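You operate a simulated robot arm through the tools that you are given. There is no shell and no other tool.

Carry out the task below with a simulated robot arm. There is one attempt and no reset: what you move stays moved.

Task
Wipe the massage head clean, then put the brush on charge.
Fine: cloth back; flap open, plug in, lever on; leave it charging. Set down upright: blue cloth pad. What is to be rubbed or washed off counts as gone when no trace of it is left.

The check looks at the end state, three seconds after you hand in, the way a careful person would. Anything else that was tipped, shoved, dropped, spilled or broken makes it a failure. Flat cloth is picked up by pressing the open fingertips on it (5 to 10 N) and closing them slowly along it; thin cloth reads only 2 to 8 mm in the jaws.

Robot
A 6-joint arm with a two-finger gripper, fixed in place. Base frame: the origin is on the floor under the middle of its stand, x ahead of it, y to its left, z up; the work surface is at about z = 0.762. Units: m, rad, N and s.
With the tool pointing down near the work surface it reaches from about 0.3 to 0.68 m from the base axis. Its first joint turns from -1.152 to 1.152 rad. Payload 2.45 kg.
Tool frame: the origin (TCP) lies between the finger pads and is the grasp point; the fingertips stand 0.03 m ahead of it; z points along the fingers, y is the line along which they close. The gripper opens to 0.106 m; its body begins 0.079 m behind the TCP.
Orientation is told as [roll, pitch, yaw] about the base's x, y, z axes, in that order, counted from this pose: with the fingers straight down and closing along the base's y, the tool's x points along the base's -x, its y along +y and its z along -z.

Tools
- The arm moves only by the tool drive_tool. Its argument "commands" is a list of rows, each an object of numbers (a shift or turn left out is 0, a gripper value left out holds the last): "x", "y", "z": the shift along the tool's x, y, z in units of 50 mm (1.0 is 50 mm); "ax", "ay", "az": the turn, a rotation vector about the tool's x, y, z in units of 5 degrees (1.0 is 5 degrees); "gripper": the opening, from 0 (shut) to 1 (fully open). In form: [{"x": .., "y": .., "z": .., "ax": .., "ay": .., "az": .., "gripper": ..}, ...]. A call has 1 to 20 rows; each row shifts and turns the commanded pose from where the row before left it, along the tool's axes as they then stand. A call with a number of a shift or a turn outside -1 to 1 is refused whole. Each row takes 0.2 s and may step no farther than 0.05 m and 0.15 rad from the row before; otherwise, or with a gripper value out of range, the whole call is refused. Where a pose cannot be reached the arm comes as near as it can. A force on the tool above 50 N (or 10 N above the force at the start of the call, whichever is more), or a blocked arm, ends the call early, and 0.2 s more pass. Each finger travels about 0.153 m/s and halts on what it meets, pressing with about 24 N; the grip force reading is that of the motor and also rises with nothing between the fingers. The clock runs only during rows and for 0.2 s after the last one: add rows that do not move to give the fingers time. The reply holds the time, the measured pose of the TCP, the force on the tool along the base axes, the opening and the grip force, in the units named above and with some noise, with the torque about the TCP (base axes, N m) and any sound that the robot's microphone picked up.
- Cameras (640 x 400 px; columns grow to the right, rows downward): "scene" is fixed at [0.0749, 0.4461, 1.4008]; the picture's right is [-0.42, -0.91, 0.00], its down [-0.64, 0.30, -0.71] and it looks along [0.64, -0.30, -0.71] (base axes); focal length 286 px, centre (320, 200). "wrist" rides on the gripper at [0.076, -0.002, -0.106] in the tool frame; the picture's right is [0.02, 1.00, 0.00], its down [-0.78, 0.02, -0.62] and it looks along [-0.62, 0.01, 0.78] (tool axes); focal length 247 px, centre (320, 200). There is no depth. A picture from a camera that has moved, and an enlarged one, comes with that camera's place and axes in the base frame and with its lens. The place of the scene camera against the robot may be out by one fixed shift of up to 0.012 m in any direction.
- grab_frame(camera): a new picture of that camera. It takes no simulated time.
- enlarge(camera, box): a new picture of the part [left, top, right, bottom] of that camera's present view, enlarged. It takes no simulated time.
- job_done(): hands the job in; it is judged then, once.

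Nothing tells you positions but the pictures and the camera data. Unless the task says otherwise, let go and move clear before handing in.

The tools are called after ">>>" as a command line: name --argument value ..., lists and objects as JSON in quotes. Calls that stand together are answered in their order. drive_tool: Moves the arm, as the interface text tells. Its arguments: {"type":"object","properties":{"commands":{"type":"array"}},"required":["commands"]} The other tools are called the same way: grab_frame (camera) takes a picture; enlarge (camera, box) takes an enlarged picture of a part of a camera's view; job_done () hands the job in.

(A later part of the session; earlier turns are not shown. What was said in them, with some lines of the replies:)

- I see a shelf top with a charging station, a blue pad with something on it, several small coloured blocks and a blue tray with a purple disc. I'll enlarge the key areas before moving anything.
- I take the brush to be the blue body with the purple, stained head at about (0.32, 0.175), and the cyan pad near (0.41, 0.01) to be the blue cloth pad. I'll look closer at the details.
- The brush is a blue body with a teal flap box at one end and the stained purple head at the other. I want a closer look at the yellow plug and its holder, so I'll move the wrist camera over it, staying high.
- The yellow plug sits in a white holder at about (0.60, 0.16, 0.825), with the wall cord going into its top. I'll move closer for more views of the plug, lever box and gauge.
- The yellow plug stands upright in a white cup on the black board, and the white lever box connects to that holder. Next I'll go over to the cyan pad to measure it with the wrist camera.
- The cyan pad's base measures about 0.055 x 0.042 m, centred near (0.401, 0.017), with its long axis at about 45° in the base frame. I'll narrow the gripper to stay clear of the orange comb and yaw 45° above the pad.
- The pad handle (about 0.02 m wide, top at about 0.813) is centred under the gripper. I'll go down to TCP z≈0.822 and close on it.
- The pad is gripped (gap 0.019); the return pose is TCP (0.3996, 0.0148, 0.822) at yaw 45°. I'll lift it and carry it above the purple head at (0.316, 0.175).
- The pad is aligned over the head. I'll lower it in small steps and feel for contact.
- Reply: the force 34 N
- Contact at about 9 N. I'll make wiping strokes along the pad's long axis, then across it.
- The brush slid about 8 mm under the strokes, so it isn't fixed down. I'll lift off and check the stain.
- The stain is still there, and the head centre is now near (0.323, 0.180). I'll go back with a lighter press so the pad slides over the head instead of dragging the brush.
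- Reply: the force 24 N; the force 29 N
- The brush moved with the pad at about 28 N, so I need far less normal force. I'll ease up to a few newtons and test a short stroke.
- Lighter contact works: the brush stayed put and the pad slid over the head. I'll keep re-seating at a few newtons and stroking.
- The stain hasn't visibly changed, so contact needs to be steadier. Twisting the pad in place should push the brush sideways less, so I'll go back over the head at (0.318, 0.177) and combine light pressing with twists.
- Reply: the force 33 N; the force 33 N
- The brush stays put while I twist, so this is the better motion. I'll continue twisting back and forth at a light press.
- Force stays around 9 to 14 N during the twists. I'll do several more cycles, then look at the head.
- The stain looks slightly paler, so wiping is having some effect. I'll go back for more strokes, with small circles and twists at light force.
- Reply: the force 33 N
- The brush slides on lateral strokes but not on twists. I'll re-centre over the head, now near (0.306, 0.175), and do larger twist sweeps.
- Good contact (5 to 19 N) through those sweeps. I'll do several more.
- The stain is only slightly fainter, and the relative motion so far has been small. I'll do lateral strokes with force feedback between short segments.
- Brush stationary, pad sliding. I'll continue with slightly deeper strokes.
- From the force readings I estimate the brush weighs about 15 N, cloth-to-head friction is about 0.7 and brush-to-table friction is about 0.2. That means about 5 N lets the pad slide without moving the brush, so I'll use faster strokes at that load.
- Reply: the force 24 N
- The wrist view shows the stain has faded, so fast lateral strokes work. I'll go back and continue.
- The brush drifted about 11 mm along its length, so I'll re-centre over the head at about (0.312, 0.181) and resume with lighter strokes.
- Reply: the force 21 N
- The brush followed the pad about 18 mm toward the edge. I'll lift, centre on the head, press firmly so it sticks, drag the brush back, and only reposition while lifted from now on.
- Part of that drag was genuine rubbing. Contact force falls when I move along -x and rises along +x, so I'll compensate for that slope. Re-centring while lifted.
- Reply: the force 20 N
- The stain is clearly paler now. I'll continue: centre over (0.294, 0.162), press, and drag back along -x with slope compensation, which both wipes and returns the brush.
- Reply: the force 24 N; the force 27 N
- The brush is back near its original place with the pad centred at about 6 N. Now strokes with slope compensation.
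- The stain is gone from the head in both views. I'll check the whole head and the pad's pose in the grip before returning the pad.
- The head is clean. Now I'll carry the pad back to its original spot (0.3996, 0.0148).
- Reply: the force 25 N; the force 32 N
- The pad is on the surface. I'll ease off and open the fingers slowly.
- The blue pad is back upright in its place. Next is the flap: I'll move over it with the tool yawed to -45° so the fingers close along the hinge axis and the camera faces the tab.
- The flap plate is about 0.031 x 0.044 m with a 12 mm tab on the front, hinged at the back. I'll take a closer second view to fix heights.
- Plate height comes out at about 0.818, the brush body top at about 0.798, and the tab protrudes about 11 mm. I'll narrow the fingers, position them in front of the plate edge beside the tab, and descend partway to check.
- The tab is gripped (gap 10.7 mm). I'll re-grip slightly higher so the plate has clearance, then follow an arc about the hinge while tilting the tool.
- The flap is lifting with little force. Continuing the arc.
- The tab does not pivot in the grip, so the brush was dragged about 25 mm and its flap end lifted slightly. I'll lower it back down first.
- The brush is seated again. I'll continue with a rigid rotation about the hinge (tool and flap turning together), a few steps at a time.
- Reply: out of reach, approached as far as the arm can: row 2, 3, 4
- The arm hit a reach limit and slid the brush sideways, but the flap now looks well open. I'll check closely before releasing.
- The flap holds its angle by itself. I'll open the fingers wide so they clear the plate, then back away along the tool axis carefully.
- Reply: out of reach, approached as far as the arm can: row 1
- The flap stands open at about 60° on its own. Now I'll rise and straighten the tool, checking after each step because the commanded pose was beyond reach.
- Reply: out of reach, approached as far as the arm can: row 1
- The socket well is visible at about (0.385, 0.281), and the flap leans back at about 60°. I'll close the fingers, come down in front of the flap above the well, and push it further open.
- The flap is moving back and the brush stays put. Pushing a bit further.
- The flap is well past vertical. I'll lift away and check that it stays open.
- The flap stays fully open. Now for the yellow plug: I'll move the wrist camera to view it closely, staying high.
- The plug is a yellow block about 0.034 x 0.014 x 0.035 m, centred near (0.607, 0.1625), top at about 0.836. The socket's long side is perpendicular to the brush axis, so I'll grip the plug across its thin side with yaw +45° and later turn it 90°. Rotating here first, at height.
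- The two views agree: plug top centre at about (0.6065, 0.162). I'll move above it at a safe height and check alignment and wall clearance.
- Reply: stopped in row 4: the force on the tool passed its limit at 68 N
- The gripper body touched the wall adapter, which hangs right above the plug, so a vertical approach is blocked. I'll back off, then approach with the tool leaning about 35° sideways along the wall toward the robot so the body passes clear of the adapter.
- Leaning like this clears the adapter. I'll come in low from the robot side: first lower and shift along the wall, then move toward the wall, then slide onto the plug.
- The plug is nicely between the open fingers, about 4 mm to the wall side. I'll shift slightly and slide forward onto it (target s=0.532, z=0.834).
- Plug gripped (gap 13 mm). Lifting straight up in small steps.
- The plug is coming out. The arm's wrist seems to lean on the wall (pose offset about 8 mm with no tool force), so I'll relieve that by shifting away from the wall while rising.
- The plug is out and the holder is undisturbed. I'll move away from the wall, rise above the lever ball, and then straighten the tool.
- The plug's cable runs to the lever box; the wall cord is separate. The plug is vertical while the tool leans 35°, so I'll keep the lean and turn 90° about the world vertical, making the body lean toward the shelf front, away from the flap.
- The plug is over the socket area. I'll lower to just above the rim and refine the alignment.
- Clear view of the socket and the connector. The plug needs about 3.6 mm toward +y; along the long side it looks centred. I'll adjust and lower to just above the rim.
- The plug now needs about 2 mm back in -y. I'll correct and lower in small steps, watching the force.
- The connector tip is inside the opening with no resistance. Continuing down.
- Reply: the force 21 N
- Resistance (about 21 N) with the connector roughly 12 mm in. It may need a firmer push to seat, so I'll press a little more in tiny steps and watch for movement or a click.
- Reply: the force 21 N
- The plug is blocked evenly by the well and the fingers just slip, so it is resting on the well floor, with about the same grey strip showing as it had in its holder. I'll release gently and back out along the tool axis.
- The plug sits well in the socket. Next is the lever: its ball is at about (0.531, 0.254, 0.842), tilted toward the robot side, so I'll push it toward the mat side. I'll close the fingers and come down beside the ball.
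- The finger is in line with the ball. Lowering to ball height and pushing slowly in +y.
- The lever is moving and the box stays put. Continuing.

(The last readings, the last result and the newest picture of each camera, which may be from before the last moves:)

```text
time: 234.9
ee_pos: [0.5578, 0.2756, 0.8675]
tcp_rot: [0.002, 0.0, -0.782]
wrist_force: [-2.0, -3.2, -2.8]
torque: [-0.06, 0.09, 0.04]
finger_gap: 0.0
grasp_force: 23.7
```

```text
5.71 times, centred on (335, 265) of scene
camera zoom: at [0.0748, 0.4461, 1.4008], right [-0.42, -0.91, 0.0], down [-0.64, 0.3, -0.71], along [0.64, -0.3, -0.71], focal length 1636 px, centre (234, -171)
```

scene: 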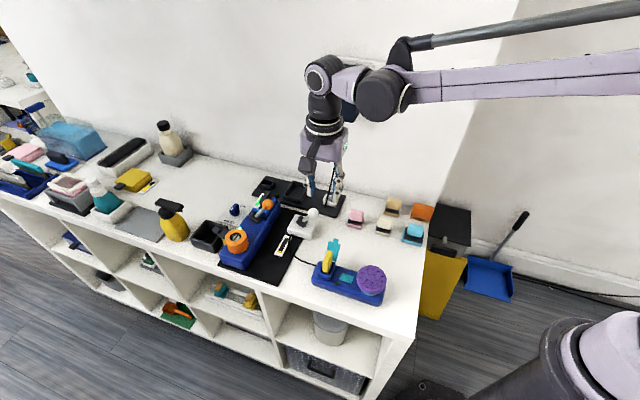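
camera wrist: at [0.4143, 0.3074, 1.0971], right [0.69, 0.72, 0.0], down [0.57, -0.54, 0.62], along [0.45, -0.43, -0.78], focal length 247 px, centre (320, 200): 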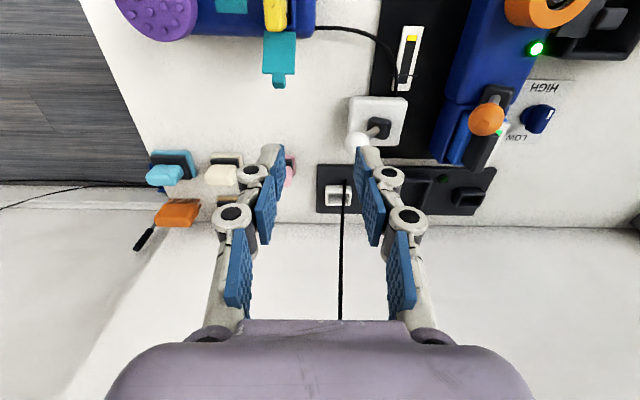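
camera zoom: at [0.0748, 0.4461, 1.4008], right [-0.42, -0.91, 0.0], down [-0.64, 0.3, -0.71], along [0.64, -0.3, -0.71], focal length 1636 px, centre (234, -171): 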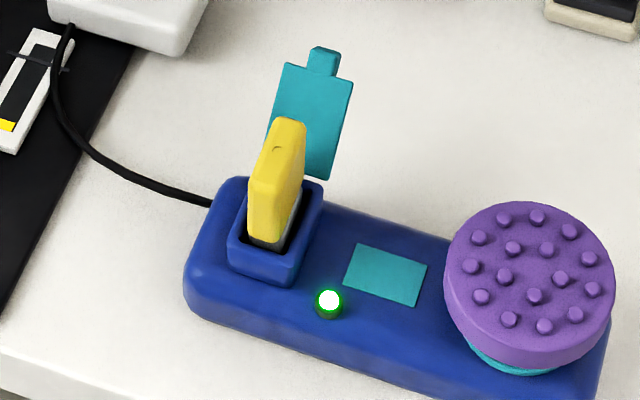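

The green light on the brush is now lit, so it is charging. One tiny extra nudge to make sure the lever is at its stop, then I back off.

>>> drive_tool --commands '[{"y": 0.05}, {}]'

>>> drive_tool --commands '[{"y": -0.3}, {"y": -0.3}, {"z": -0.7}, {"z": -0.8}, {"z": -0.8}, {}]'

>>> enlarge --camera "scene" --box '[270, 170, 350, 250]'

>>> enlarge --camera "scene" --box '[300, 230, 370, 300]'

```text
time: 235.5
ee_pos: [0.5564, 0.2756, 0.8679]
tcp_rot: [-0.003, -0.001, -0.784]
wrist_force: [-16.8, -11.7, -6.6]
torque: [-0.31, 0.38, 0.1]
finger_gap: 0.0
grasp_force: 23.5
```

```text
time: 236.9
ee_pos: [0.5366, 0.2535, 0.9812]
tcp_rot: [0.002, 0.001, -0.783]
wrist_force: [0.1, -0.4, -0.1]
torque: [0.02, -0.02, -0.03]
finger_gap: 0.0002
grasp_force: 24.2
```

```text
5.00 times, centred on (310, 210) of scene
camera zoom: at [0.0749, 0.4461, 1.4008], right [-0.42, -0.91, 0.0], down [-0.64, 0.3, -0.71], along [0.64, -0.3, -0.71], focal length 1432 px, centre (370, 150)
```

zoom: 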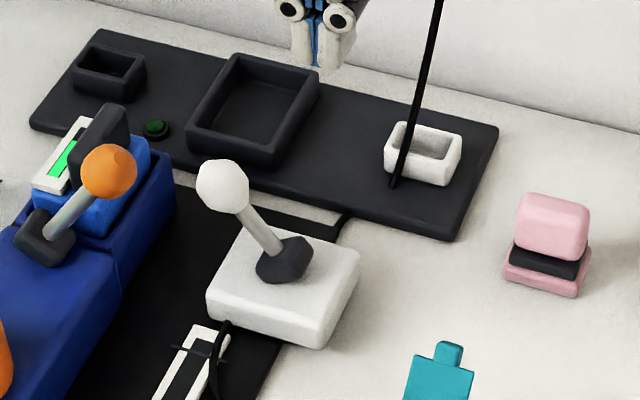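

```text
5.71 times, centred on (335, 265) of scene
camera zoom: at [0.0749, 0.4461, 1.4008], right [-0.42, -0.91, 0.0], down [-0.64, 0.3, -0.71], along [0.64, -0.3, -0.71], focal length 1636 px, centre (234, -171)
```

zoom: 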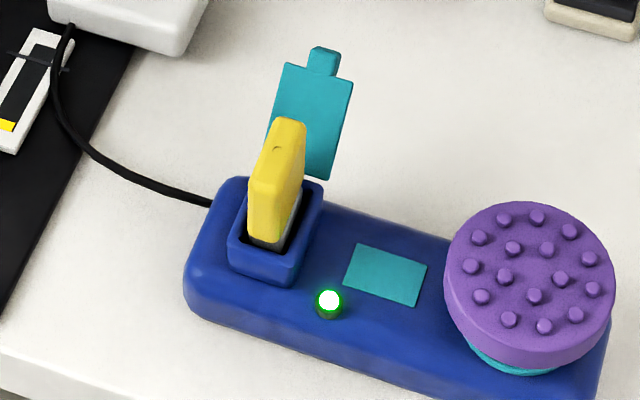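

The lever stays over and the light stays on. I'll move the arm clear and do a final check of everything.

>>> drive_tool --commands '[{"z": -0.6, "x": 0.5, "y": -0.3, "gripper": 0.5}, {"z": -0.6, "x": 0.5, "y": -0.3}, {"z": -0.6, "x": 0.5, "y": -0.3}, {"x": 0.5, "y": -0.7}, {"x": 0.3, "y": -0.7}, {"y": -0.7}, {}, {}]'

>>> grab_frame --camera "scene"

>>> grab_frame --camera "wrist"

>>> enlarge --camera "scene" --box '[200, 160, 450, 310]'

>>> enlarge --camera "scene" --box '[345, 255, 395, 310]'

```text
time: 238.7
ee_pos: [0.3457, 0.2309, 1.0692]
tcp_rot: [0.005, 0.0, -0.782]
wrist_force: [0.7, 0.0, -0.5]
torque: [-0.01, -0.02, -0.01]
finger_gap: 0.0531
grasp_force: 0.1
```

```text
taken
```

scene: 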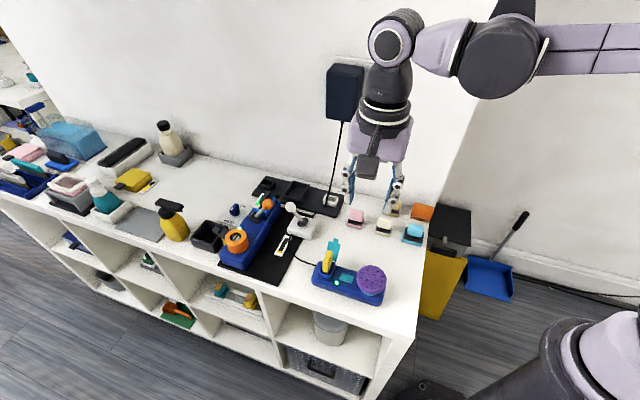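

```text
taken
camera wrist: at [0.2901, 0.284, 1.1759], right [0.69, 0.72, 0.0], down [0.57, -0.54, 0.62], along [0.45, -0.43, -0.78], focal length 247 px, centre (320, 200)
```

wrist: 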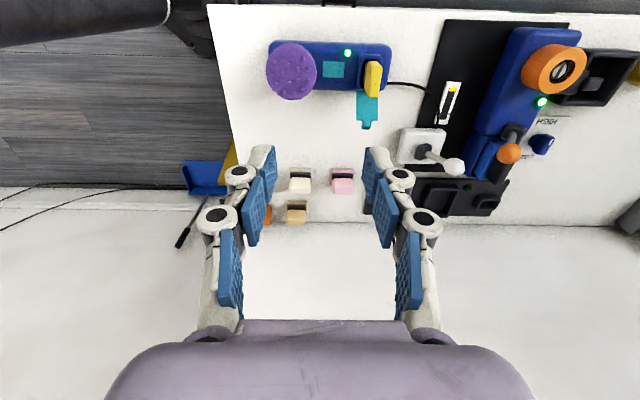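

```text
2.56 times, centred on (325, 235) of scene
camera zoom: at [0.0748, 0.4461, 1.4008], right [-0.42, -0.91, 0.0], down [-0.64, 0.3, -0.71], along [0.64, -0.3, -0.71], focal length 733 px, centre (307, 110)
```

zoom: 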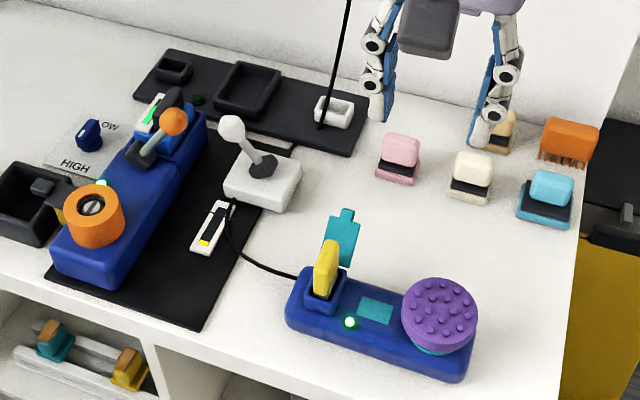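

```text
7.27 times, centred on (370, 282) of scene
camera zoom: at [0.0748, 0.4461, 1.4008], right [-0.42, -0.91, 0.0], down [-0.64, 0.3, -0.71], along [0.64, -0.3, -0.71], focal length 2082 px, centre (-44, -400)
```

zoom: 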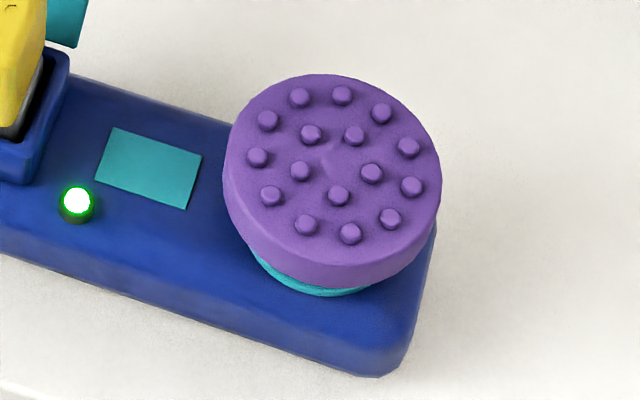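

The head shows no stain and the blue cloth pad is upright back in its place. The flap is open, the plug is in, the lever is on with the green light lit, and the arm is clear. Handing in.

>>> job_done

```text
The job is handed in.
```

The massage head is wiped clean and the brush is on charge; I've handed the job in.

- **Head:** no trace of the stain shows in the scene or wrist views.
- **Cloth:** the blue cloth pad is back upright, within about 2 mm of where it started.
- **Charging:** the flap is open and stays open, and the plug is in the brush socket. The lever is over at its stop and the brush's green light is lit. A few millimetres of grey connector still show above the socket rim, about as much as in its original holder.

Two things did not go cleanly:

- **Brush moved:** the brush slid while I wiped it and opened the flap. It now sits about 34 mm from where it started, still upright on the shelf.
- **Adapter bumped:** the gripper hit the wall adapter once at about 68 N while I was lining up on the plug. I saw no damage or movement in the pictures afterwards.

In the final scene view the other pads, the comb, the plug holder and the orange-lever device look undisturbed.
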